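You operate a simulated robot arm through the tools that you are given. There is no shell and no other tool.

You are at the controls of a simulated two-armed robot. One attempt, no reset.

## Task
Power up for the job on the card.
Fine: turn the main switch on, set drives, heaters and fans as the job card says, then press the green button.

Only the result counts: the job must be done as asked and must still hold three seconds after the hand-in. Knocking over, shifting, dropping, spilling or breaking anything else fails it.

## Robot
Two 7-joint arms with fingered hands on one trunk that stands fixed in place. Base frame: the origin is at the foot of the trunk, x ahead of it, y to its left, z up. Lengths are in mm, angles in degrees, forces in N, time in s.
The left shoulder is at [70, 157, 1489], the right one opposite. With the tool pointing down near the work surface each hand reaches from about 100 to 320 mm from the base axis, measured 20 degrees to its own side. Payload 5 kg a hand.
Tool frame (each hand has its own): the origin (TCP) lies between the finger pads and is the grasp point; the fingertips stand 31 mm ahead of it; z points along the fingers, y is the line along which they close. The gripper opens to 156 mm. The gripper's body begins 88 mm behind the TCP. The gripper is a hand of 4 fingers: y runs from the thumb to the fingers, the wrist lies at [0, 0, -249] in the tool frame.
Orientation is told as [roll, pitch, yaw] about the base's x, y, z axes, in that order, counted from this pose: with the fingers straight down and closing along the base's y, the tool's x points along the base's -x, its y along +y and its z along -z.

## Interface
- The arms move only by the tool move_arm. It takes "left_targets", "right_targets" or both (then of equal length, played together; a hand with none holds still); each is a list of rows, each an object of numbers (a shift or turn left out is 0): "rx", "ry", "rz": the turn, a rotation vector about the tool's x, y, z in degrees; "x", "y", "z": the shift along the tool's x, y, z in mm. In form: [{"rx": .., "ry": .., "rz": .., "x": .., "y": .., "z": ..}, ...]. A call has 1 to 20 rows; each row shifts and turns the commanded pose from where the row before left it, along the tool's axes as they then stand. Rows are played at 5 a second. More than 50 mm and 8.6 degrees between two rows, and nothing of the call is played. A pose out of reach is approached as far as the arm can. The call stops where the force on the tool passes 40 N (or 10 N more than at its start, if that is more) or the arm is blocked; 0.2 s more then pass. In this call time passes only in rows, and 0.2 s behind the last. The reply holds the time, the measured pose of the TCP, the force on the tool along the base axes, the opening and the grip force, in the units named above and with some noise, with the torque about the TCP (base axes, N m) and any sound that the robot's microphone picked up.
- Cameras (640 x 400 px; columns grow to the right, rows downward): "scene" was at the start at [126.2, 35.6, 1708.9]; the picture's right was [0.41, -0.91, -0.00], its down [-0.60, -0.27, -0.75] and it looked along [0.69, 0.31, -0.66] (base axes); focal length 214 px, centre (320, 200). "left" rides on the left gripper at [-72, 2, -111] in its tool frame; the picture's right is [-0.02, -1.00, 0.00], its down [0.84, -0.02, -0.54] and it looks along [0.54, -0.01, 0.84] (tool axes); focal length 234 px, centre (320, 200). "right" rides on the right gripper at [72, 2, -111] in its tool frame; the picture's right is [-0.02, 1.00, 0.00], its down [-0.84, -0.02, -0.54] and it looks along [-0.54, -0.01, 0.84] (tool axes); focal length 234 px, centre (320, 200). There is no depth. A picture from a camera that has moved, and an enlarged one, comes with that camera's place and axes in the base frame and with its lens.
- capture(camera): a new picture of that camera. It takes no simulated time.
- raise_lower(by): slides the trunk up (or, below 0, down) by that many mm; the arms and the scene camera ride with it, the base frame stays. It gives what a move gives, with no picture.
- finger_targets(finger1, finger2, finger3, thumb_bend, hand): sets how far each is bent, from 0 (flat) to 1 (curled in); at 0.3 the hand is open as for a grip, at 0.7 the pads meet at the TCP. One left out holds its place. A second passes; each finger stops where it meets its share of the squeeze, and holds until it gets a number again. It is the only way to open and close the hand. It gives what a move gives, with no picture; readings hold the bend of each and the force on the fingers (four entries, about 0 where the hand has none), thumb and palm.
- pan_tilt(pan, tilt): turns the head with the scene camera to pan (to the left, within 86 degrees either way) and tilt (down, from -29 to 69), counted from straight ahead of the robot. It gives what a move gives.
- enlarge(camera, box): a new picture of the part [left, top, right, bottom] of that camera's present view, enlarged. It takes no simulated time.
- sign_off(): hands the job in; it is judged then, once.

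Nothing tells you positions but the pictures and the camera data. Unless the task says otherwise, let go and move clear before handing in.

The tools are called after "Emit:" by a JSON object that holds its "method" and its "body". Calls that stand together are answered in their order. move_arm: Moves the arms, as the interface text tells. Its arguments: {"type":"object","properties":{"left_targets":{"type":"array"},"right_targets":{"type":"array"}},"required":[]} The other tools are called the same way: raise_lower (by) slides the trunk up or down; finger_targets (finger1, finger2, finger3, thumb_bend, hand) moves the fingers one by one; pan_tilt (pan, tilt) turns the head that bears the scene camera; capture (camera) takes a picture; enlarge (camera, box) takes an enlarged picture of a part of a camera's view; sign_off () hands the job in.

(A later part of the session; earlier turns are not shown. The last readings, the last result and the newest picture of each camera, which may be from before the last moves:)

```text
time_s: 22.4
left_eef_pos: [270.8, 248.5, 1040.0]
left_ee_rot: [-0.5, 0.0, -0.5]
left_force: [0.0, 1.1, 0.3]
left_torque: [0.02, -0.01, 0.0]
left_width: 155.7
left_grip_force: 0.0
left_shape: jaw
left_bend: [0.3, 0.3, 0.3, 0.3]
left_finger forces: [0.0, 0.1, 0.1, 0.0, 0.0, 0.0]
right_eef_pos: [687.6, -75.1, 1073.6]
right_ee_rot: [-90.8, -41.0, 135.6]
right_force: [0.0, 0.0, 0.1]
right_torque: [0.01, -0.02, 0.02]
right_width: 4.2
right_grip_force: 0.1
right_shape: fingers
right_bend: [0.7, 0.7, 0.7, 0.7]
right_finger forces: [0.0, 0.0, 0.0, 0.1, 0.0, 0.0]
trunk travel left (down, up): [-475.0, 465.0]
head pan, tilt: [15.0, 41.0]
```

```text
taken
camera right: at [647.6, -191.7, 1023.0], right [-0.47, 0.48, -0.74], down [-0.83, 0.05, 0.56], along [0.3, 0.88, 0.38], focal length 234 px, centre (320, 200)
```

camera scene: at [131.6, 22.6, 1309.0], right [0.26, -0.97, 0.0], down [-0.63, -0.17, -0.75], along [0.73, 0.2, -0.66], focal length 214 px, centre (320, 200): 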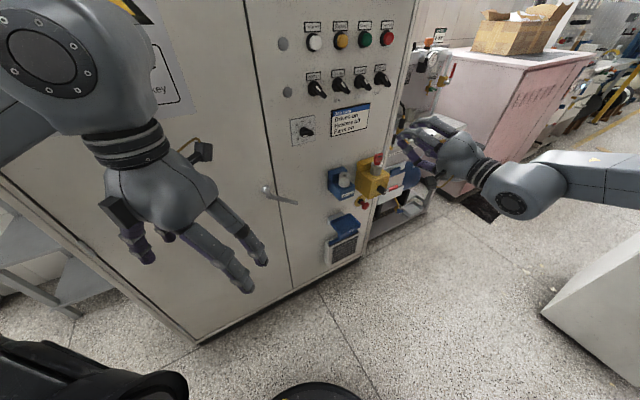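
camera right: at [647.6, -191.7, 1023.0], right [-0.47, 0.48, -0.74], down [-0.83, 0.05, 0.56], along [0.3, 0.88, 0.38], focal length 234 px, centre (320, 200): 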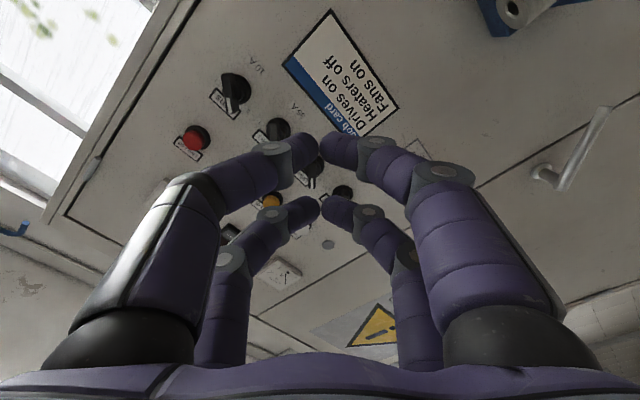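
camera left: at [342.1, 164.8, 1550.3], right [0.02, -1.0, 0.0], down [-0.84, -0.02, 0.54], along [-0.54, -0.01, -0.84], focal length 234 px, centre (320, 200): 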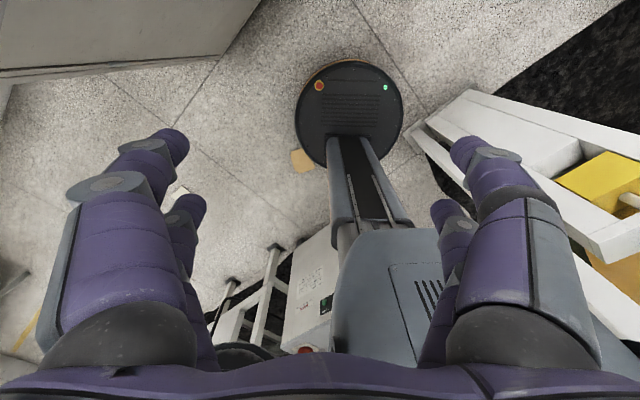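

Roll -48° works too, so the knobs can be gripped and turned with rolls from -45° to +45°. I roll back to level and check the right arm's elbow room before lowering the trunk for the main switch.

Emit:
{"method": "move_arm", "body": {"right_targets": [{"rz": 8}, {"rz": 8}, {"rz": 8}, {"rz": 8}, {"rz": 8}, {"rz": 8}]}}

Emit:
{"method": "pan_tilt", "body": {"pan": -50, "tilt": 45}}

Emit:
{"method": "capture", "body": {"camera": "scene"}}

```text
time_s: 23.9
left_eef_pos: [270.9, 248.1, 1039.3]
left_ee_rot: [-0.5, 0.0, -0.5]
left_force: [0.1, -0.7, 0.6]
left_torque: [0.0, 0.0, 0.0]
left_width: 155.8
left_grip_force: 0.0
left_shape: jaw
left_bend: [0.3, 0.3, 0.3, 0.3]
left_finger forces: [0.0, 0.0, 0.1, 0.1, 0.0, 0.0]
right_eef_pos: [687.5, -74.0, 1072.8]
right_ee_rot: [-128.4, -88.9, 173.4]
right_force: [0.1, 0.1, 0.1]
right_torque: [0.01, -0.02, 0.02]
right_width: 4.3
right_grip_force: 0.1
right_shape: fingers
right_bend: [0.7, 0.7, 0.7, 0.7]
right_finger forces: [0.1, 0.0, 0.1, 0.0, 0.0, 0.0]
trunk travel left (down, up): [-475.0, 465.0]
head pan, tilt: [15.0, 41.0]
```

```text
time_s: 25.2
left_eef_pos: [270.9, 248.6, 1039.0]
left_ee_rot: [-0.5, -0.1, -0.6]
left_force: [0.9, 0.5, 0.6]
left_torque: [-0.01, 0.04, -0.03]
left_width: 155.7
left_grip_force: 0.1
left_shape: jaw
left_bend: [0.3, 0.3, 0.3, 0.3]
left_finger forces: [0.1, 0.1, 0.0, 0.0, 0.1, 0.0]
right_eef_pos: [687.2, -74.7, 1072.5]
right_ee_rot: [-122.2, -88.8, 167.2]
right_force: [0.1, 0.1, -0.2]
right_torque: [-0.02, -0.01, 0.02]
right_width: 4.4
right_grip_force: 0.0
right_shape: fingers
right_bend: [0.7, 0.7, 0.7, 0.7]
right_finger forces: [0.0, 0.0, 0.1, 0.0, 0.0, 0.0]
trunk travel left (down, up): [-475.0, 465.0]
head pan, tilt: [-50.0, 45.0]
```

```text
taken
camera scene: at [101.6, -60.9, 1303.4], right [-0.77, -0.64, 0.0], down [-0.46, 0.54, -0.71], along [0.45, -0.54, -0.71], focal length 214 px, centre (320, 200)
```

scene: 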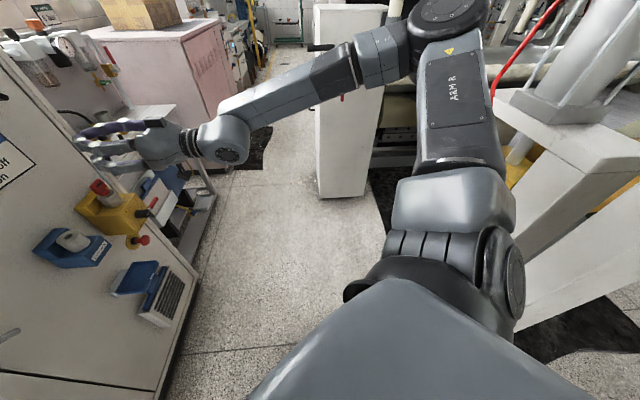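

The elbow is some 400 mm clear of the machine on the right. I lower the trunk another 300 mm to bring the shoulder level with the main switch.

Emit:
{"method": "raise_lower", "body": {"by": -150}}

Emit:
{"method": "raise_lower", "body": {"by": -150}}

Emit:
{"method": "pan_tilt", "body": {"pan": 5, "tilt": 25}}

Emit:
{"method": "capture", "body": {"camera": "scene"}}

Emit:
{"method": "capture", "body": {"camera": "right"}}

```text
time_s: 27.0
left_eef_pos: [270.8, 248.6, 890.1]
left_ee_rot: [-0.5, 0.1, -0.5]
left_force: [-0.1, 0.8, -0.3]
left_torque: [0.01, -0.03, -0.04]
left_width: 156.0
left_grip_force: 0.0
left_shape: jaw
left_bend: [0.3, 0.3, 0.3, 0.3]
left_finger forces: [0.0, 0.0, 0.1, 0.1, 0.0, 0.1]
right_eef_pos: [686.6, -75.0, 923.0]
right_ee_rot: [-123.8, -88.8, 168.8]
right_force: [1.3, 0.4, -0.1]
right_torque: [-0.01, 0.01, 0.02]
right_width: 3.9
right_grip_force: 0.0
right_shape: fingers
right_bend: [0.7, 0.7, 0.7, 0.7]
right_finger forces: [0.0, 0.0, 0.0, 0.0, 0.1, 0.1]
trunk travel left (down, up): [-325.0, 615.0]
head pan, tilt: [-50.0, 45.0]
```

```text
time_s: 28.7
left_eef_pos: [271.9, 248.6, 740.0]
left_ee_rot: [-0.5, 0.0, -0.6]
left_force: [0.4, -0.1, -0.3]
left_torque: [-0.03, 0.0, 0.0]
left_width: 155.7
left_grip_force: 0.0
left_shape: jaw
left_bend: [0.3, 0.3, 0.3, 0.3]
left_finger forces: [0.0, 0.1, 0.0, 0.0, 0.1, 0.0]
right_eef_pos: [687.4, -74.5, 773.8]
right_ee_rot: [-123.6, -88.8, 168.7]
right_force: [0.0, -0.7, -0.1]
right_torque: [0.02, -0.01, 0.01]
right_width: 4.1
right_grip_force: 0.1
right_shape: fingers
right_bend: [0.7, 0.7, 0.7, 0.7]
right_finger forces: [0.0, 0.1, 0.0, 0.0, 0.0, 0.0]
trunk travel left (down, up): [-175.0, 765.0]
head pan, tilt: [-50.0, 45.0]
```

```text
time_s: 29.9
left_eef_pos: [272.1, 248.6, 739.6]
left_ee_rot: [-0.5, 0.0, -0.5]
left_force: [-0.3, -0.1, -0.2]
left_torque: [0.02, -0.01, 0.0]
left_width: 155.8
left_grip_force: 0.0
left_shape: jaw
left_bend: [0.3, 0.3, 0.3, 0.3]
left_finger forces: [0.1, 0.0, 0.1, 0.0, 0.1, 0.0]
right_eef_pos: [686.9, -74.5, 772.6]
right_ee_rot: [-123.6, -88.7, 168.4]
right_force: [-0.2, -0.1, -0.9]
right_torque: [0.0, -0.01, -0.02]
right_width: 4.2
right_grip_force: 0.1
right_shape: fingers
right_bend: [0.7, 0.7, 0.7, 0.7]
right_finger forces: [0.1, 0.0, 0.1, 0.1, 0.0, 0.1]
trunk travel left (down, up): [-175.0, 765.0]
head pan, tilt: [5.0, 25.0]
```

```text
taken
camera scene: at [141.0, 9.3, 1033.9], right [0.09, -1.0, 0.0], down [-0.42, -0.04, -0.91], along [0.9, 0.08, -0.42], focal length 214 px, centre (320, 200)
```

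scene: 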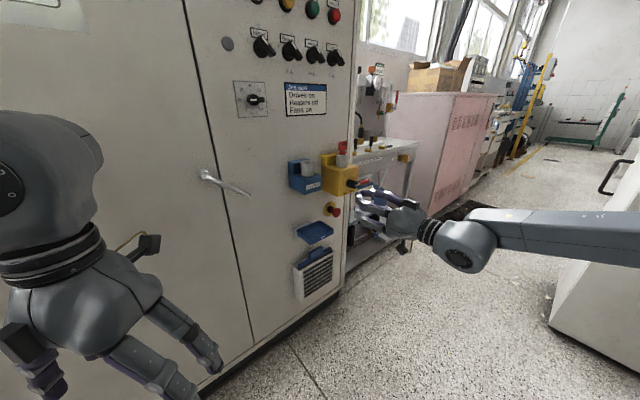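

```text
taken
camera right: at [609.3, -153.2, 699.4], right [-0.71, 0.71, 0.01], down [-0.39, -0.4, 0.83], along [0.59, 0.59, 0.55], focal length 234 px, centre (320, 200)
```

right: 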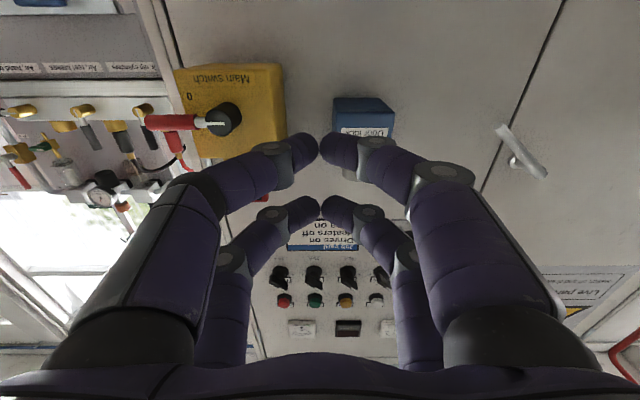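

Both views now show the main switch well, and the 0 mark is visible to the right of and below the lever. I enlarge both to fix the lever's position.

Emit:
{"method": "enlarge", "body": {"camera": "right", "box": [130, 55, 290, 155]}}

Emit:
{"method": "enlarge", "body": {"camera": "scene", "box": [310, 130, 430, 230]}}

```text
4.00 times, centred on (210, 105) of right
camera zoom: at [609.3, -153.2, 699.4], right [-0.71, 0.71, 0.01], down [-0.39, -0.4, 0.83], along [0.59, 0.59, 0.55], focal length 937 px, centre (760, 580)
```

zoom: 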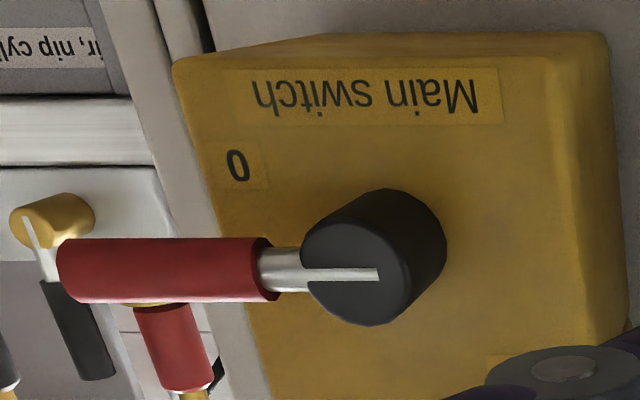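

```text
4.00 times, centred on (370, 180) of scene
camera zoom: at [141.0, 9.3, 1033.9], right [0.09, -1.0, 0.0], down [-0.42, -0.04, -0.91], along [0.9, 0.08, -0.42], focal length 858 px, centre (120, 280)
```

zoom: 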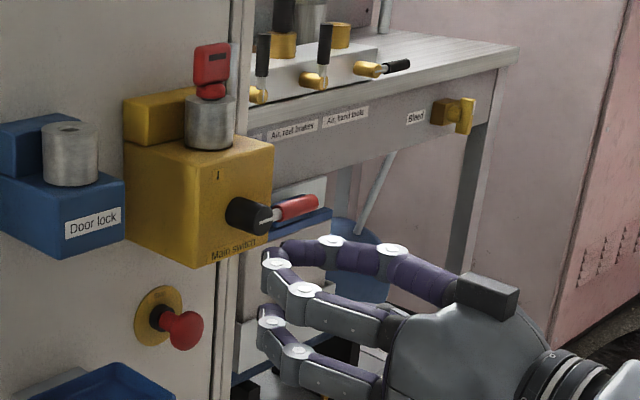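

I place the lever axis at about u=653, z=761 in panel coordinates, with the grip reaching 83 mm right and its centre plane about 130 mm out from the panel. I move the closed hand down and right, staying in front of the lever, to line up below the grip.

Emit:
{"method": "move_arm", "body": {"right_targets": [{"x": 36}, {"x": 36}, {"y": -42}, {"y": -42}, {"y": -42}, {"y": -41}]}}

Emit:
{"method": "capture", "body": {"camera": "right"}}

Emit:
{"method": "capture", "body": {"camera": "scene"}}

```text
time_s: 31.4
left_eef_pos: [271.6, 248.1, 738.4]
left_ee_rot: [-0.4, 0.0, -0.6]
left_force: [0.3, 0.8, -0.8]
left_torque: [0.0, 0.0, 0.0]
left_width: 156.1
left_grip_force: 0.1
left_shape: jaw
left_bend: [0.3, 0.3, 0.3, 0.3]
left_finger forces: [0.1, 0.0, 0.0, 0.0, 0.0, 0.0]
right_eef_pos: [805.5, -193.6, 703.5]
right_ee_rot: [-122.5, -88.9, 167.6]
right_force: [0.8, -0.7, 0.1]
right_torque: [-0.02, 0.02, -0.02]
right_width: 4.3
right_grip_force: 0.1
right_shape: fingers
right_bend: [0.7, 0.7, 0.7, 0.7]
right_finger forces: [0.0, 0.0, 0.1, 0.0, 0.0, 0.0]
trunk travel left (down, up): [-175.0, 765.0]
head pan, tilt: [5.0, 25.0]
```

```text
taken
camera right: at [729.3, -271.9, 630.8], right [-0.71, 0.71, 0.01], down [-0.39, -0.4, 0.83], along [0.59, 0.59, 0.55], focal length 234 px, centre (320, 200)
```

right: 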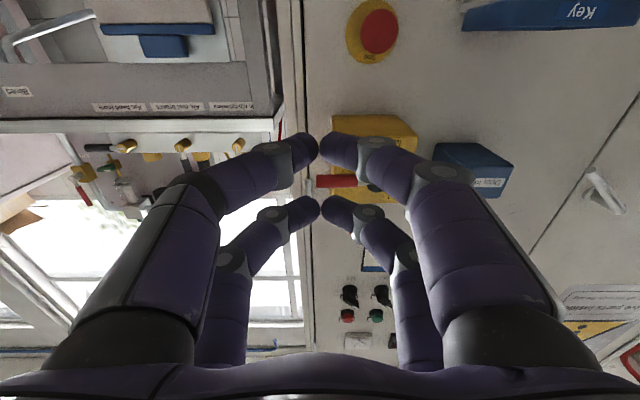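

```text
taken
camera scene: at [141.2, 9.3, 1033.9], right [0.09, -1.0, 0.0], down [-0.42, -0.04, -0.91], along [0.9, 0.08, -0.42], focal length 214 px, centre (320, 200)
```

scene: 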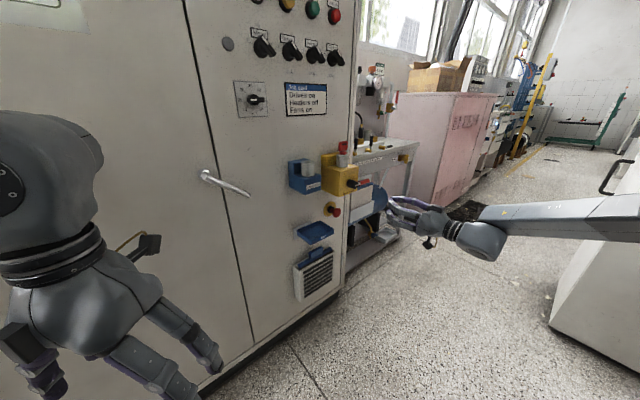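

The hand is aligned below and in front of the lever grip (TCP u=713, w=422, z=703). I move straight forward until the fingertips pass under the grip, just short of the box face.

Emit:
{"method": "move_arm", "body": {"right_targets": [{"z": 32}, {"z": 32}, {"z": 32}, {"z": 32}]}}

Emit:
{"method": "capture", "body": {"camera": "right"}}

Emit:
{"method": "enlarge", "body": {"camera": "scene", "box": [310, 130, 430, 230]}}

```text
time_s: 32.4
left_eef_pos: [271.6, 248.2, 739.8]
left_ee_rot: [-0.6, 0.0, -0.6]
left_force: [1.0, -0.2, -1.0]
left_torque: [0.0, 0.02, 0.01]
left_width: 155.8
left_grip_force: 0.1
left_shape: jaw
left_bend: [0.3, 0.3, 0.3, 0.3]
left_finger forces: [0.0, 0.0, 0.0, 0.0, 0.1, 0.1]
right_eef_pos: [896.9, -104.2, 705.4]
right_ee_rot: [-120.2, -88.8, 165.1]
right_force: [0.1, 0.7, -0.2]
right_torque: [0.0, -0.02, 0.01]
right_width: 4.1
right_grip_force: 0.0
right_shape: fingers
right_bend: [0.7, 0.7, 0.7, 0.7]
right_finger forces: [0.0, 0.0, 0.1, 0.0, 0.0, 0.1]
trunk travel left (down, up): [-175.0, 765.0]
head pan, tilt: [5.0, 25.0]
```

```text
taken
camera right: at [818.6, -182.1, 632.3], right [-0.71, 0.71, 0.01], down [-0.39, -0.39, 0.83], along [0.59, 0.59, 0.55], focal length 234 px, centre (320, 200)
```

right: 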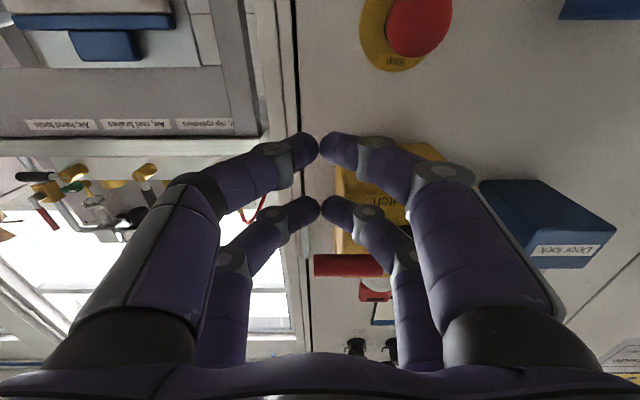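

```text
4.00 times, centred on (370, 180) of scene
camera zoom: at [141.2, 9.4, 1033.9], right [0.09, -1.0, 0.0], down [-0.42, -0.04, -0.91], along [0.9, 0.08, -0.42], focal length 858 px, centre (120, 280)
```

zoom: 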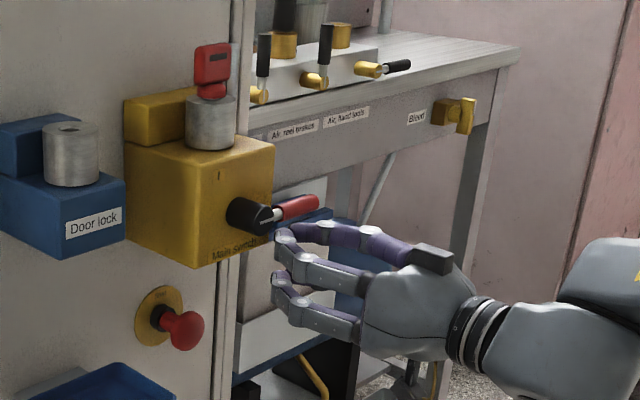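

The fingers are under the grip, which I now place at w≈556, z≈764 with the axis at u≈652. I push up along the lever's arc in small steps, first to about 30–40°.

Emit:
{"method": "move_arm", "body": {"right_targets": [{"x": -6.5, "y": 6, "z": -2.5}, {"x": -6.5, "y": 6, "z": -2.5}, {"x": -9, "y": -2.5}, {"x": -9, "y": -2.5}, {"x": -9, "y": -2.5}, {"x": -9, "y": -2.5}]}}

Emit:
{"method": "capture", "body": {"camera": "right"}}

Emit:
{"method": "enlarge", "body": {"camera": "scene", "box": [310, 130, 430, 230]}}

```text
time_s: 33.8
left_eef_pos: [271.5, 247.7, 738.9]
left_ee_rot: [-0.3, -0.1, -0.5]
left_force: [-0.2, -0.5, 1.2]
left_torque: [0.01, 0.01, 0.02]
left_width: 155.9
left_grip_force: 0.0
left_shape: jaw
left_bend: [0.3, 0.3, 0.3, 0.3]
left_finger forces: [0.0, 0.0, 0.1, 0.0, 0.1, 0.1]
right_eef_pos: [892.1, -105.5, 754.6]
right_ee_rot: [-127.7, -88.9, 172.6]
right_force: [-0.3, -2.8, -4.1]
right_torque: [-0.04, -0.07, 0.06]
right_width: 4.0
right_grip_force: 2.3
right_shape: fingers
right_bend: [0.7, 0.7, 0.7, 0.7]
right_finger forces: [0.0, 4.6, 0.0, 0.0, 0.0, 0.0]
trunk travel left (down, up): [-175.0, 765.0]
head pan, tilt: [5.0, 25.0]
```

```text
taken
camera right: at [813.9, -183.7, 681.1], right [-0.71, 0.71, 0.01], down [-0.39, -0.4, 0.83], along [0.59, 0.58, 0.55], focal length 234 px, centre (320, 200)
```

right: 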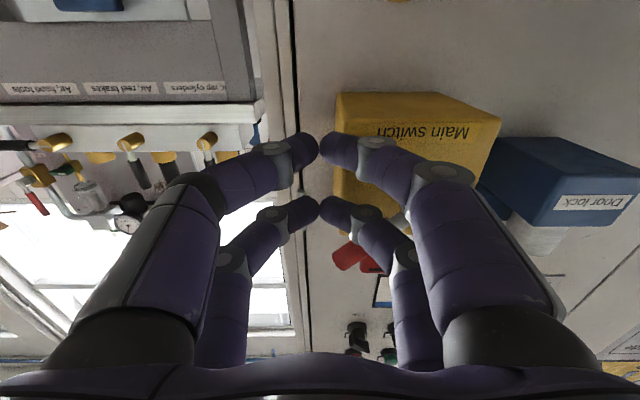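

```text
4.00 times, centred on (370, 180) of scene
camera zoom: at [141.4, 9.1, 1033.9], right [0.09, -1.0, 0.0], down [-0.42, -0.04, -0.91], along [0.9, 0.08, -0.42], focal length 858 px, centre (120, 280)
```

zoom: 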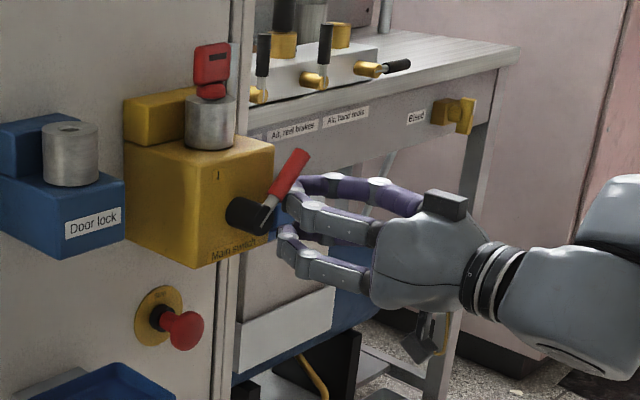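

The lever moves easily and now stands at about 50°. I keep pushing up and then left along the arc toward vertical.

Emit:
{"method": "move_arm", "body": {"right_targets": [{"x": -8, "y": 1}, {"x": -8, "y": 1}, {"x": -8, "y": 2}, {"x": -8, "y": 3}, {"x": -6, "y": 5}, {"x": -6, "y": 5}, {"x": -5, "y": 5}]}}

Emit:
{"method": "capture", "body": {"camera": "right"}}

Emit:
{"method": "enlarge", "body": {"camera": "scene", "box": [310, 130, 430, 230]}}

```text
time_s: 35.4
left_eef_pos: [272.5, 245.8, 738.8]
left_ee_rot: [-0.4, 0.0, -0.6]
left_force: [0.4, -0.7, -0.5]
left_torque: [0.04, 0.0, -0.01]
left_width: 155.8
left_grip_force: 0.1
left_shape: jaw
left_bend: [0.3, 0.3, 0.3, 0.3]
left_finger forces: [0.1, 0.0, 0.1, 0.1, 0.0, 0.1]
right_eef_pos: [874.7, -90.9, 803.5]
right_ee_rot: [-129.2, -88.8, 174.1]
right_force: [5.4, -8.7, 3.0]
right_torque: [0.05, 0.0, 0.01]
right_width: 1.6
right_grip_force: 5.9
right_shape: fingers
right_bend: [0.7, 0.7, 0.69, 0.7]
right_finger forces: [6.5, 5.0, 0.1, 0.0, 0.1, 0.0]
trunk travel left (down, up): [-175.0, 765.0]
head pan, tilt: [5.0, 25.0]
```

```text
taken
camera right: at [797.4, -169.4, 729.8], right [-0.71, 0.71, 0.01], down [-0.39, -0.4, 0.83], along [0.59, 0.58, 0.56], focal length 234 px, centre (320, 200)
```

right: 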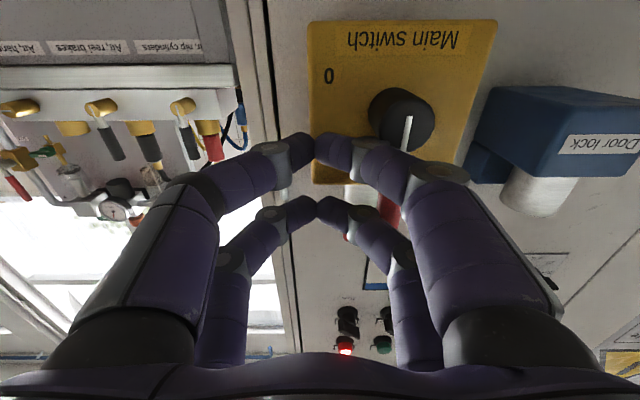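

```text
4.00 times, centred on (370, 180) of scene
camera zoom: at [141.3, 8.3, 1034.0], right [0.09, -1.0, 0.0], down [-0.42, -0.04, -0.91], along [0.9, 0.08, -0.42], focal length 858 px, centre (120, 280)
```

zoom: 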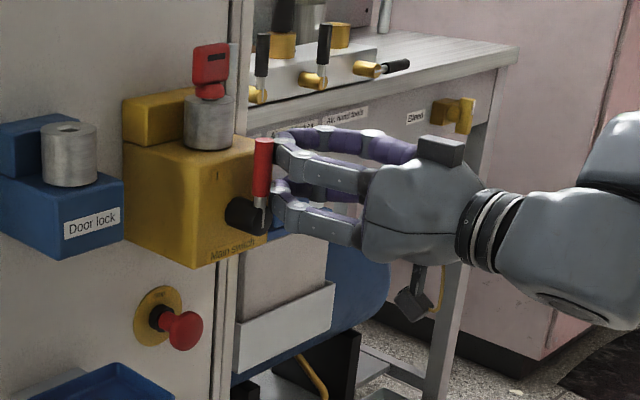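

The lever is upright and the red "Live / off" lamp has lit. I push a few millimetres more to make sure it is on its stop, and look at the panel.

Emit:
{"method": "move_arm", "body": {"right_targets": [{"y": 3}, {"y": 3}]}}

Emit:
{"method": "enlarge", "body": {"camera": "scene", "box": [230, 0, 370, 110]}}

Emit:
{"method": "enlarge", "body": {"camera": "right", "box": [300, 10, 500, 240]}}

```text
time_s: 36.0
left_eef_pos: [272.2, 247.3, 739.8]
left_ee_rot: [-0.3, 0.0, -0.6]
left_force: [-0.6, 0.5, 0.0]
left_torque: [-0.04, -0.04, 0.0]
left_width: 156.0
left_grip_force: 0.0
left_shape: jaw
left_bend: [0.3, 0.3, 0.3, 0.3]
left_finger forces: [0.0, 0.1, 0.0, 0.0, 0.0, 0.0]
right_eef_pos: [871.8, -88.7, 804.8]
right_ee_rot: [-130.5, -88.9, 175.2]
right_force: [10.6, -20.7, 9.1]
right_torque: [0.08, 0.02, 0.09]
right_width: 0.3
right_grip_force: 13.3
right_shape: fingers
right_bend: [0.7, 0.71, 0.68, 0.69]
right_finger forces: [15.2, 10.4, 0.0, 0.1, 0.0, 0.1]
trunk travel left (down, up): [-175.0, 765.0]
head pan, tilt: [5.0, 25.0]
```

```text
3.64 times, centred on (300, 55) of scene
camera zoom: at [141.2, 7.3, 1034.1], right [0.09, -1.0, 0.0], down [-0.42, -0.03, -0.91], along [0.9, 0.08, -0.42], focal length 780 px, centre (393, 727)
```

zoom: 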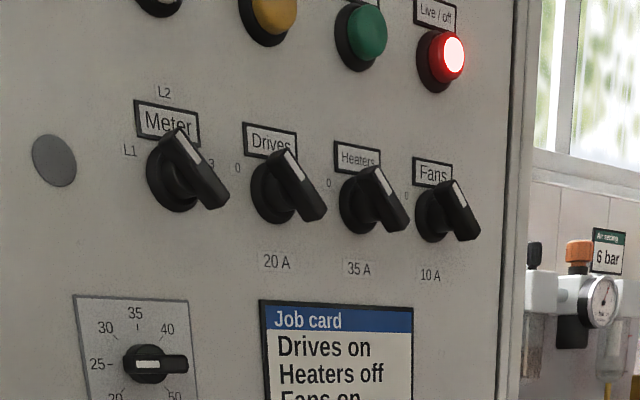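

```text
1.74 times, centred on (400, 125) of right
camera zoom: at [793.7, -166.6, 729.9], right [-0.7, 0.71, 0.01], down [-0.39, -0.4, 0.83], along [0.59, 0.58, 0.56], focal length 407 px, centre (181, 330)
```

zoom: 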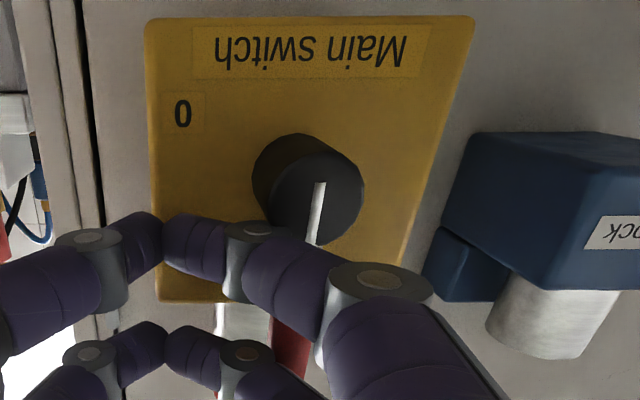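

The lever is hard on its stop at I and the red lamp is lit. I ease off to the right and pull straight back.

Emit:
{"method": "move_arm", "body": {"right_targets": [{"y": -8}, {"y": -10}, {"y": -8, "z": -10}, {"z": -35}, {"z": -35}, {"z": -35}]}}

Emit:
{"method": "enlarge", "body": {"camera": "scene", "box": [310, 130, 430, 230]}}

Emit:
{"method": "capture", "body": {"camera": "right"}}

```text
time_s: 37.4
left_eef_pos: [272.4, 247.3, 739.2]
left_ee_rot: [-0.3, -0.2, -0.5]
left_force: [0.1, 0.5, -0.2]
left_torque: [-0.03, -0.03, 0.05]
left_width: 155.6
left_grip_force: 0.1
left_shape: jaw
left_bend: [0.3, 0.3, 0.3, 0.3]
left_finger forces: [0.1, 0.0, 0.0, 0.0, 0.0, 0.0]
right_eef_pos: [807.2, -184.2, 802.8]
right_ee_rot: [-125.9, -88.9, 171.0]
right_force: [0.0, -0.6, -0.3]
right_torque: [-0.01, 0.0, 0.03]
right_width: 3.9
right_grip_force: 0.1
right_shape: fingers
right_bend: [0.7, 0.7, 0.7, 0.7]
right_finger forces: [0.1, 0.1, 0.0, 0.1, 0.0, 0.0]
trunk travel left (down, up): [-175.0, 765.0]
head pan, tilt: [5.0, 25.0]
```

```text
4.00 times, centred on (370, 180) of scene
camera zoom: at [140.7, 8.9, 1034.0], right [0.09, -1.0, 0.0], down [-0.42, -0.04, -0.91], along [0.9, 0.08, -0.42], focal length 858 px, centre (120, 280)
```

zoom: 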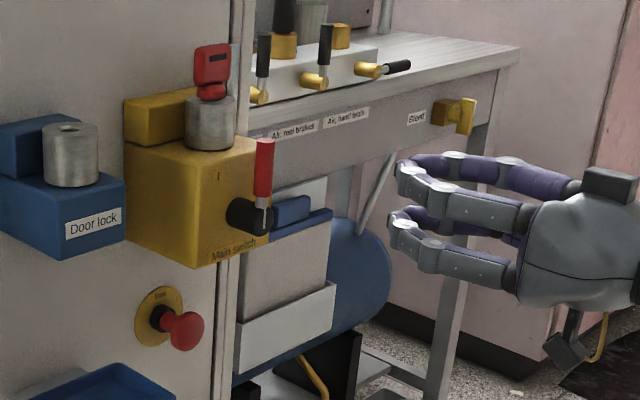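

```text
taken
camera right: at [729.6, -263.2, 728.9], right [-0.71, 0.71, 0.01], down [-0.39, -0.4, 0.83], along [0.59, 0.59, 0.56], focal length 234 px, centre (320, 200)
```

right: 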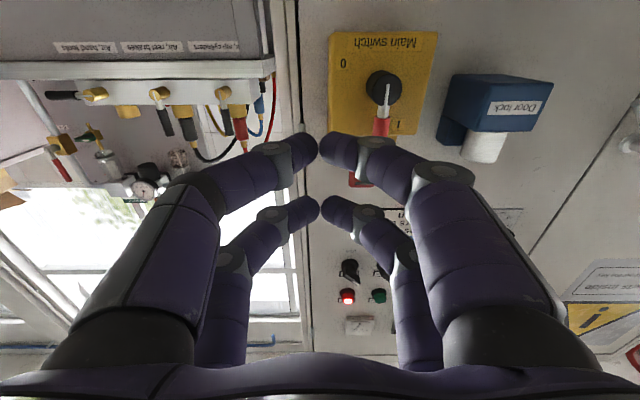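

The main switch stays on. I raise the trunk 350 mm to bring the hand level with the knobs, keeping it well back from the panel.

Emit:
{"method": "raise_lower", "body": {"by": 175}}

Emit:
{"method": "raise_lower", "body": {"by": 175}}

Emit:
{"method": "finger_targets", "body": {"hand": "right", "finger1": 0.5, "finger2": 0.5, "finger3": 0.5, "thumb_bend": 0.5}}

Emit:
{"method": "move_arm", "body": {"right_targets": [{"y": 27}, {"y": 27}, {"rz": -7.5}, {"rz": -7.5}, {"rz": -7.5}, {"rz": -7.5}, {"rz": -7.5}, {"rz": -7.5}]}}

Emit:
{"method": "capture", "body": {"camera": "right"}}

Emit:
{"method": "capture", "body": {"camera": "scene"}}

```text
time_s: 39.3
left_eef_pos: [271.9, 248.5, 913.0]
left_ee_rot: [-0.5, 0.0, -0.5]
left_force: [0.8, 0.3, 0.5]
left_torque: [0.01, -0.04, 0.01]
left_width: 155.9
left_grip_force: 0.1
left_shape: jaw
left_bend: [0.3, 0.3, 0.3, 0.3]
left_finger forces: [0.1, 0.0, 0.1, 0.0, 0.0, 0.0]
right_eef_pos: [808.3, -185.6, 977.4]
right_ee_rot: [-123.2, -88.7, 168.2]
right_force: [-0.4, 0.4, 0.8]
right_torque: [-0.02, -0.01, 0.04]
right_width: 4.2
right_grip_force: 0.1
right_shape: fingers
right_bend: [0.7, 0.7, 0.7, 0.7]
right_finger forces: [0.0, 0.0, 0.1, 0.1, 0.0, 0.1]
trunk travel left (down, up): [-350.0, 590.0]
head pan, tilt: [5.0, 25.0]
```

```text
time_s: 41.3
left_eef_pos: [271.1, 248.5, 1088.1]
left_ee_rot: [-0.5, 0.1, -0.3]
left_force: [0.5, -0.1, -0.5]
left_torque: [-0.01, 0.01, -0.04]
left_width: 155.7
left_grip_force: 0.0
left_shape: jaw
left_bend: [0.3, 0.3, 0.3, 0.3]
left_finger forces: [0.1, 0.1, 0.1, 0.0, 0.0, 0.0]
right_eef_pos: [807.8, -184.6, 1151.4]
right_ee_rot: [-123.2, -88.8, 168.2]
right_force: [0.2, -0.1, 1.2]
right_torque: [0.0, -0.02, 0.0]
right_width: 4.1
right_grip_force: 0.0
right_shape: fingers
right_bend: [0.7, 0.7, 0.7, 0.7]
right_finger forces: [0.0, 0.1, 0.1, 0.0, 0.1, 0.1]
trunk travel left (down, up): [-525.0, 415.0]
head pan, tilt: [5.0, 25.0]
```

```text
time_s: 42.3
left_eef_pos: [272.6, 248.1, 1089.4]
left_ee_rot: [-0.5, 0.0, -0.5]
left_force: [0.1, 0.4, -0.2]
left_torque: [0.01, -0.03, 0.02]
left_width: 155.7
left_grip_force: 0.1
left_shape: jaw
left_bend: [0.3, 0.3, 0.3, 0.3]
left_finger forces: [0.0, 0.1, 0.0, 0.1, 0.0, 0.0]
right_eef_pos: [807.8, -184.7, 1153.4]
right_ee_rot: [-123.4, -88.8, 168.4]
right_force: [-0.1, -0.1, 0.6]
right_torque: [0.03, -0.03, 0.03]
right_width: 80.4
right_grip_force: 0.1
right_shape: fingers
right_bend: [0.5, 0.5, 0.5, 0.5]
right_finger forces: [0.1, 0.1, 0.0, 0.0, 0.1, 0.1]
trunk travel left (down, up): [-525.0, 415.0]
head pan, tilt: [5.0, 25.0]
```

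```text
time_s: 44.1
left_eef_pos: [270.7, 247.7, 1088.2]
left_ee_rot: [-0.5, 0.0, -0.6]
left_force: [0.4, -1.3, -1.0]
left_torque: [-0.04, -0.01, 0.0]
left_width: 155.8
left_grip_force: 0.1
left_shape: jaw
left_bend: [0.3, 0.3, 0.3, 0.3]
left_finger forces: [0.1, 0.0, 0.0, 0.0, 0.0, 0.1]
right_eef_pos: [770.1, -147.1, 1151.0]
right_ee_rot: [-90.9, -43.9, 135.6]
right_force: [-0.7, 0.0, 0.4]
right_torque: [-0.01, 0.03, -0.03]
right_width: 80.3
right_grip_force: 0.1
right_shape: fingers
right_bend: [0.5, 0.5, 0.5, 0.5]
right_finger forces: [0.1, 0.1, 0.0, 0.0, 0.0, 0.0]
trunk travel left (down, up): [-525.0, 415.0]
head pan, tilt: [5.0, 25.0]
```

```text
taken
camera right: at [727.9, -262.0, 1098.4], right [-0.5, 0.51, -0.7], down [-0.81, 0.03, 0.59], along [0.32, 0.86, 0.4], focal length 234 px, centre (320, 200)
```

right: 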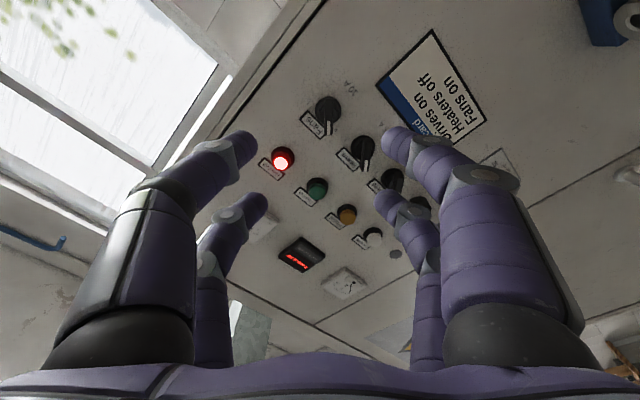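

```text
taken
camera scene: at [141.2, 9.1, 1383.9], right [0.09, -1.0, 0.0], down [-0.42, -0.04, -0.91], along [0.9, 0.08, -0.42], focal length 214 px, centre (320, 200)
```

scene: 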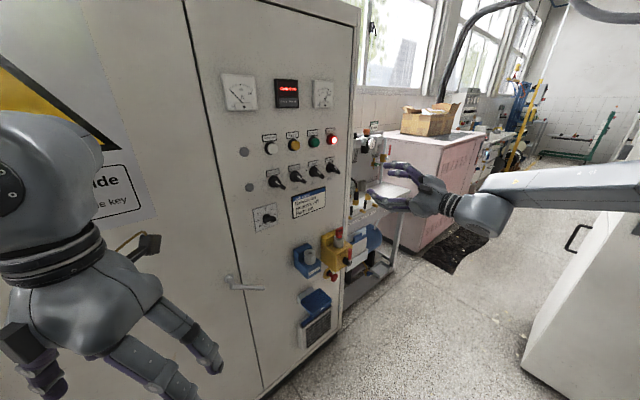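

The panel's display now shows something in red. I read it before going on, as it may say what is needed.

Emit:
{"method": "enlarge", "body": {"camera": "scene", "box": [265, 70, 310, 115]}}

Emit:
{"method": "enlarge", "body": {"camera": "scene", "box": [255, 120, 350, 190]}}

Emit:
{"method": "enlarge", "body": {"camera": "right", "box": [260, 80, 420, 180]}}

```text
8.89 times, centred on (288, 92) of scene
camera zoom: at [141.2, 9.1, 1383.9], right [0.09, -1.0, 0.0], down [-0.42, -0.04, -0.91], along [0.9, 0.08, -0.42], focal length 1906 px, centre (609, 1156)
```

zoom: 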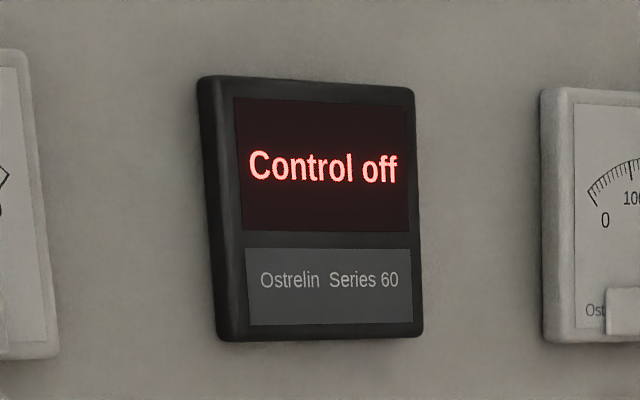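

```text
5.71 times, centred on (302, 155) of scene
camera zoom: at [141.2, 9.1, 1383.9], right [0.09, -1.0, 0.0], down [-0.42, -0.04, -0.91], along [0.9, 0.08, -0.42], focal length 1226 px, centre (420, 457)
```

zoom: 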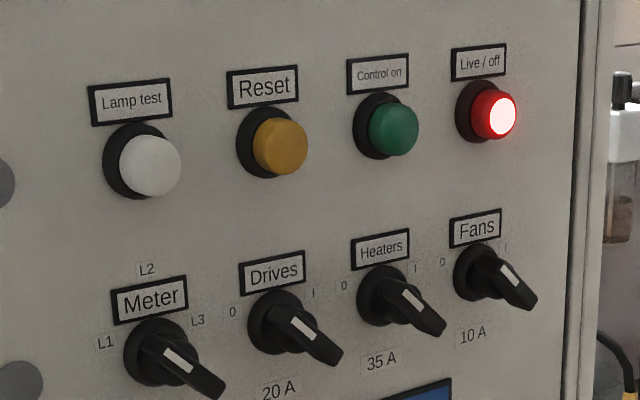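

```text
4.00 times, centred on (340, 130) of right
camera zoom: at [727.9, -262.0, 1098.4], right [-0.5, 0.51, -0.7], down [-0.81, 0.03, 0.59], along [0.32, 0.86, 0.4], focal length 937 px, centre (240, 480)
```

zoom: 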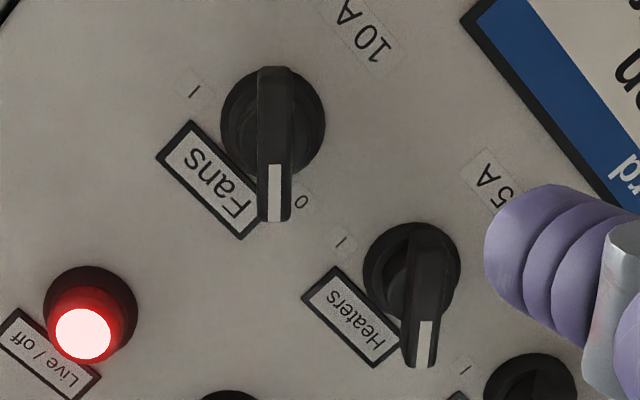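

The display reads "Control off", as expected before the green button. The Fans bar lies exactly along the hand's axis at this roll, so I correct the aim slightly and approach to within about 80 mm of it.

Emit:
{"method": "move_arm", "body": {"right_targets": [{"x": -4.7, "y": 7.6, "z": 30}, {"z": 40}, {"z": 40}, {"z": 40}]}}

Emit:
{"method": "capture", "body": {"camera": "right"}}

Emit:
{"method": "enlarge", "body": {"camera": "scene", "box": [255, 120, 415, 240]}}

```text
time_s: 45.1
left_eef_pos: [273.2, 248.2, 1088.2]
left_ee_rot: [-0.5, 0.1, -0.6]
left_force: [1.0, 0.6, -0.6]
left_torque: [-0.01, 0.02, 0.01]
left_width: 155.9
left_grip_force: 0.0
left_shape: jaw
left_bend: [0.3, 0.3, 0.3, 0.3]
left_finger forces: [0.1, 0.1, 0.1, 0.1, 0.0, 0.0]
right_eef_pos: [872.5, -35.3, 1149.4]
right_ee_rot: [-90.7, -44.1, 135.4]
right_force: [0.7, -0.1, -0.1]
right_torque: [0.01, -0.02, 0.0]
right_width: 80.4
right_grip_force: 0.1
right_shape: fingers
right_bend: [0.5, 0.5, 0.5, 0.5]
right_finger forces: [0.0, 0.0, 0.1, 0.0, 0.0, 0.0]
trunk travel left (down, up): [-525.0, 415.0]
head pan, tilt: [5.0, 25.0]
```

```text
taken
camera right: at [829.6, -149.6, 1096.5], right [-0.5, 0.51, -0.7], down [-0.81, 0.03, 0.59], along [0.32, 0.86, 0.4], focal length 234 px, centre (320, 200)
```

right: 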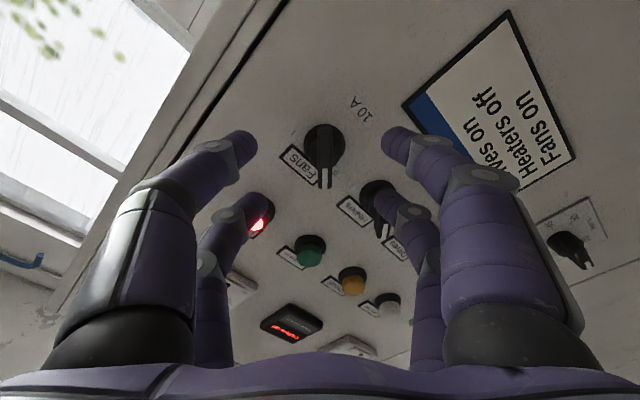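

```text
3.33 times, centred on (335, 180) of scene
camera zoom: at [143.0, 10.0, 1383.7], right [0.09, -1.0, 0.0], down [-0.42, -0.04, -0.91], along [0.9, 0.08, -0.42], focal length 715 px, centre (270, 267)
```

zoom: 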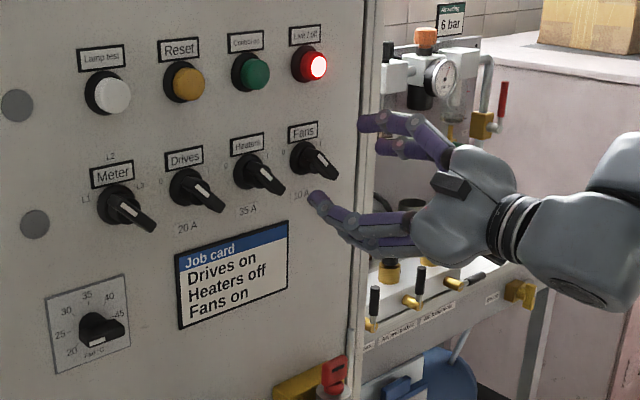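

The Fans knob is now centred between the finger pairs. I enlarge to check the remaining offset.

Emit:
{"method": "enlarge", "body": {"camera": "right", "box": [260, 100, 400, 220]}}

Emit:
{"method": "enlarge", "body": {"camera": "scene", "box": [310, 140, 380, 200]}}

```text
3.33 times, centred on (330, 160) of right
camera zoom: at [829.6, -149.6, 1096.5], right [-0.5, 0.51, -0.7], down [-0.81, 0.03, 0.59], along [0.32, 0.86, 0.4], focal length 781 px, centre (287, 333)
```

zoom: 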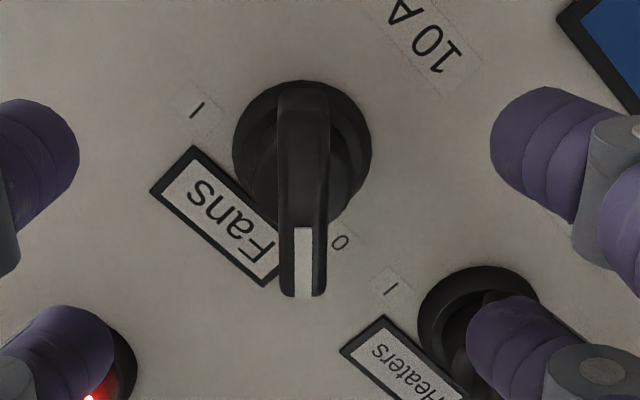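

```text
6.67 times, centred on (345, 170) of scene
camera zoom: at [143.0, 10.0, 1383.7], right [0.09, -1.0, 0.0], down [-0.42, -0.04, -0.91], along [0.9, 0.08, -0.42], focal length 1430 px, centre (153, 400)
```

zoom: 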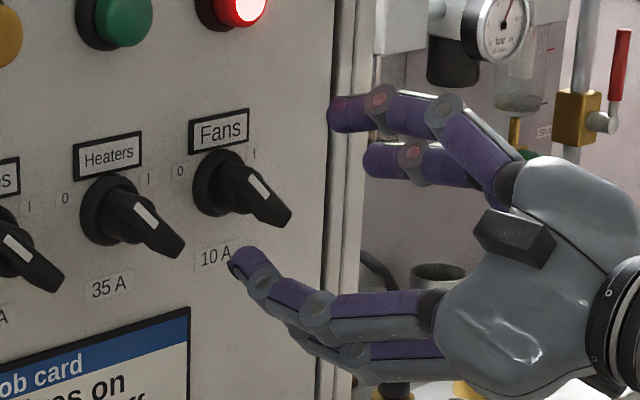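

The knob axis sits about 5 mm off in tool y and 6 mm off in tool x. I correct that and approach another 45 mm.

Emit:
{"method": "move_arm", "body": {"right_targets": [{"x": -6, "y": 5, "z": 15}, {"z": 15}, {"z": 15}]}}

Emit:
{"method": "enlarge", "body": {"camera": "right", "box": [220, 100, 420, 240]}}

Emit:
{"method": "enlarge", "body": {"camera": "scene", "box": [310, 140, 380, 200]}}

```text
time_s: 45.9
left_eef_pos: [272.5, 247.1, 1089.3]
left_ee_rot: [-0.4, 0.0, -0.6]
left_force: [0.1, -0.1, 0.0]
left_torque: [0.02, 0.01, 0.0]
left_width: 155.9
left_grip_force: 0.0
left_shape: jaw
left_bend: [0.3, 0.3, 0.3, 0.3]
left_finger forces: [0.1, 0.0, 0.0, 0.1, 0.0, 0.1]
right_eef_pos: [885.9, -6.8, 1152.6]
right_ee_rot: [-90.9, -44.0, 135.4]
right_force: [0.9, -1.7, -3.1]
right_torque: [-0.18, -0.06, -0.03]
right_width: 80.4
right_grip_force: 1.3
right_shape: fingers
right_bend: [0.5, 0.5, 0.5, 0.5]
right_finger forces: [0.1, 2.8, 0.0, 0.1, 0.1, 0.1]
right hand out of reach, approached as far as the arm can: row 3
trunk travel left (down, up): [-525.0, 415.0]
head pan, tilt: [5.0, 25.0]
```

```text
2.86 times, centred on (320, 170) of right
camera zoom: at [844.9, -121.4, 1099.4], right [-0.5, 0.51, -0.7], down [-0.81, 0.03, 0.59], along [0.32, 0.86, 0.4], focal length 669 px, centre (320, 286)
```

zoom: 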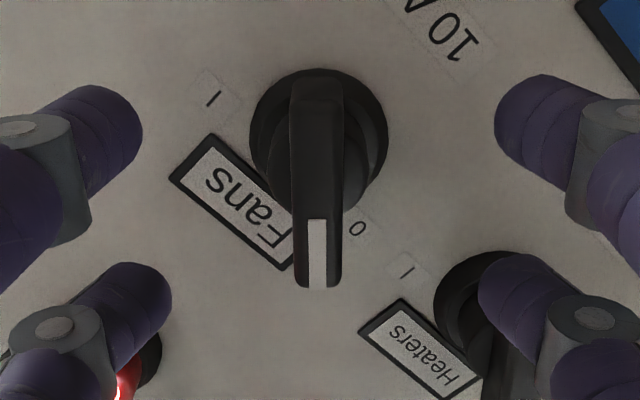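

```text
6.67 times, centred on (345, 170) of scene
camera zoom: at [141.3, 8.9, 1383.9], right [0.09, -1.0, 0.0], down [-0.42, -0.04, -0.91], along [0.9, 0.08, -0.42], focal length 1430 px, centre (153, 400)
```

zoom: 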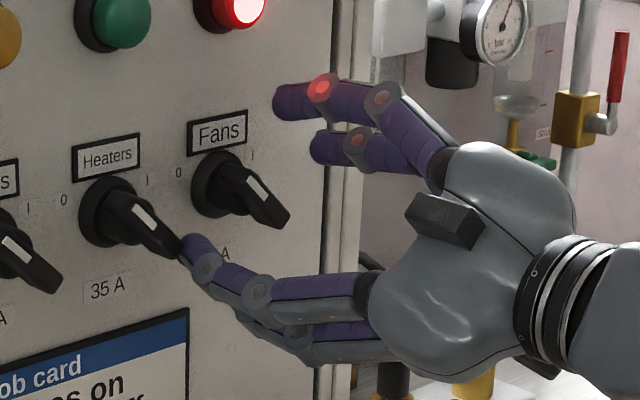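

Finger 2 brushed the tail of the Heaters knob (about 3 N, and the knob has not moved), and the arm nears a joint limit at this roll. I back off at once, level the roll and narrow the fingers; at roll 0, closing the fingers will itself swing the bar upright, and then I roll on to I.

Emit:
{"method": "move_arm", "body": {"right_targets": [{"z": -20}, {"z": -30}, {"z": -30}]}}

Emit:
{"method": "move_arm", "body": {"right_targets": [{"rz": 7.5}, {"rz": 7.5}, {"rz": 7.5}, {"rz": 7.5}, {"rz": 7.5}, {"rz": 7.5}]}}

Emit:
{"method": "finger_targets", "body": {"hand": "right", "finger1": 0.55, "finger2": 0.55, "finger3": 0.55, "thumb_bend": 0.55}}

Emit:
{"method": "capture", "body": {"camera": "right"}}

Emit:
{"method": "enlarge", "body": {"camera": "scene", "box": [255, 120, 415, 220]}}

```text
time_s: 46.7
left_eef_pos: [270.7, 246.8, 1090.1]
left_ee_rot: [-0.4, -0.1, -0.4]
left_force: [-0.4, -0.3, 0.1]
left_torque: [0.04, -0.01, 0.0]
left_width: 155.9
left_grip_force: 0.0
left_shape: jaw
left_bend: [0.3, 0.3, 0.3, 0.3]
left_finger forces: [0.0, 0.0, 0.0, 0.0, 0.2, 0.1]
right_eef_pos: [829.4, -62.4, 1152.2]
right_ee_rot: [-91.1, -44.2, 135.6]
right_force: [0.7, 0.3, 0.7]
right_torque: [0.0, -0.01, -0.04]
right_width: 80.2
right_grip_force: 0.1
right_shape: fingers
right_bend: [0.5, 0.5, 0.5, 0.5]
right_finger forces: [0.0, 0.0, 0.0, 0.1, 0.1, 0.0]
trunk travel left (down, up): [-525.0, 415.0]
head pan, tilt: [5.0, 25.0]
```

```text
time_s: 48.1
left_eef_pos: [271.7, 248.0, 1087.9]
left_ee_rot: [-0.5, 0.0, -0.5]
left_force: [0.2, -0.7, -0.5]
left_torque: [-0.02, 0.02, 0.01]
left_width: 156.0
left_grip_force: 0.0
left_shape: jaw
left_bend: [0.3, 0.3, 0.3, 0.3]
left_finger forces: [0.1, 0.0, 0.0, 0.0, 0.1, 0.0]
right_eef_pos: [829.1, -60.6, 1152.7]
right_ee_rot: [-127.3, -88.9, 172.2]
right_force: [-0.1, -0.5, 0.3]
right_torque: [-0.01, 0.02, 0.01]
right_width: 80.3
right_grip_force: 0.0
right_shape: fingers
right_bend: [0.5, 0.5, 0.5, 0.5]
right_finger forces: [0.0, 0.0, 0.1, 0.0, 0.0, 0.1]
trunk travel left (down, up): [-525.0, 415.0]
head pan, tilt: [5.0, 25.0]
```

```text
time_s: 49.1
left_eef_pos: [271.1, 248.1, 1088.3]
left_ee_rot: [-0.5, 0.0, -0.5]
left_force: [0.3, -0.1, 0.8]
left_torque: [-0.01, -0.03, 0.0]
left_width: 155.7
left_grip_force: 0.0
left_shape: jaw
left_bend: [0.3, 0.3, 0.3, 0.3]
left_finger forces: [0.0, 0.0, 0.0, 0.1, 0.0, 0.0]
right_eef_pos: [830.1, -61.7, 1151.3]
right_ee_rot: [-123.4, -88.8, 168.5]
right_force: [0.0, -0.4, 0.3]
right_torque: [0.01, 0.01, 0.01]
right_width: 61.6
right_grip_force: 0.0
right_shape: fingers
right_bend: [0.55, 0.55, 0.55, 0.55]
right_finger forces: [0.0, 0.1, 0.0, 0.1, 0.1, 0.0]
trunk travel left (down, up): [-525.0, 415.0]
head pan, tilt: [5.0, 25.0]
```

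```text
taken
camera right: at [752.1, -140.5, 1078.4], right [-0.71, 0.71, 0.01], down [-0.39, -0.4, 0.83], along [0.59, 0.59, 0.55], focal length 234 px, centre (320, 200)
```

right: 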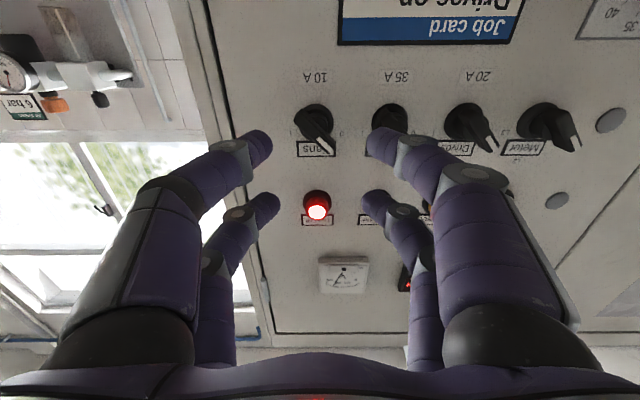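

```text
4.00 times, centred on (335, 170) of scene
camera zoom: at [141.1, 9.3, 1384.0], right [0.09, -1.0, 0.0], down [-0.42, -0.04, -0.91], along [0.9, 0.08, -0.42], focal length 858 px, centre (260, 320)
```

zoom: 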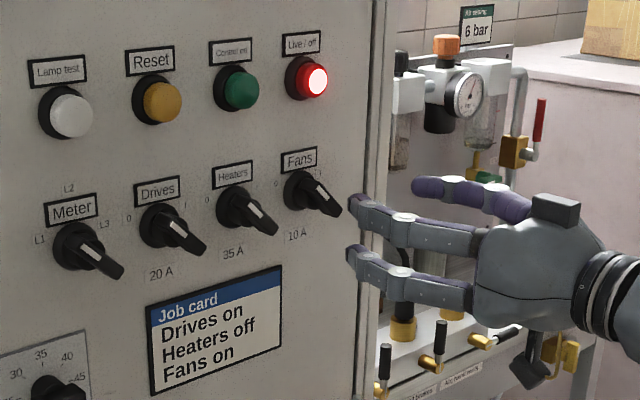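

The knobs are unchanged and the hand is level again, in front of Fans. I enlarge for a fine alignment.

Emit:
{"method": "enlarge", "body": {"camera": "right", "box": [260, 70, 380, 170]}}

```text
4.00 times, centred on (320, 120) of right
camera zoom: at [752.1, -140.5, 1078.4], right [-0.71, 0.71, 0.01], down [-0.39, -0.4, 0.83], along [0.59, 0.59, 0.55], focal length 937 px, centre (320, 520)
```

zoom: 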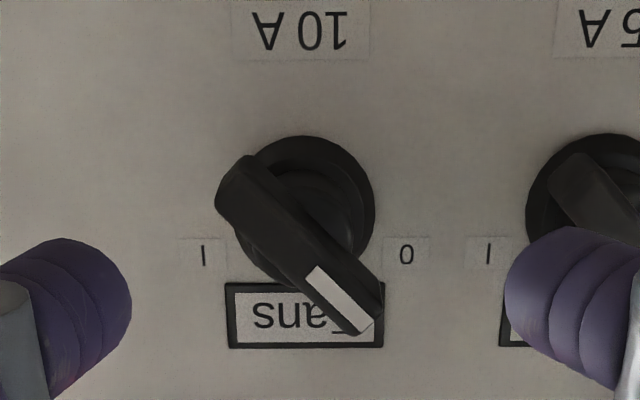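

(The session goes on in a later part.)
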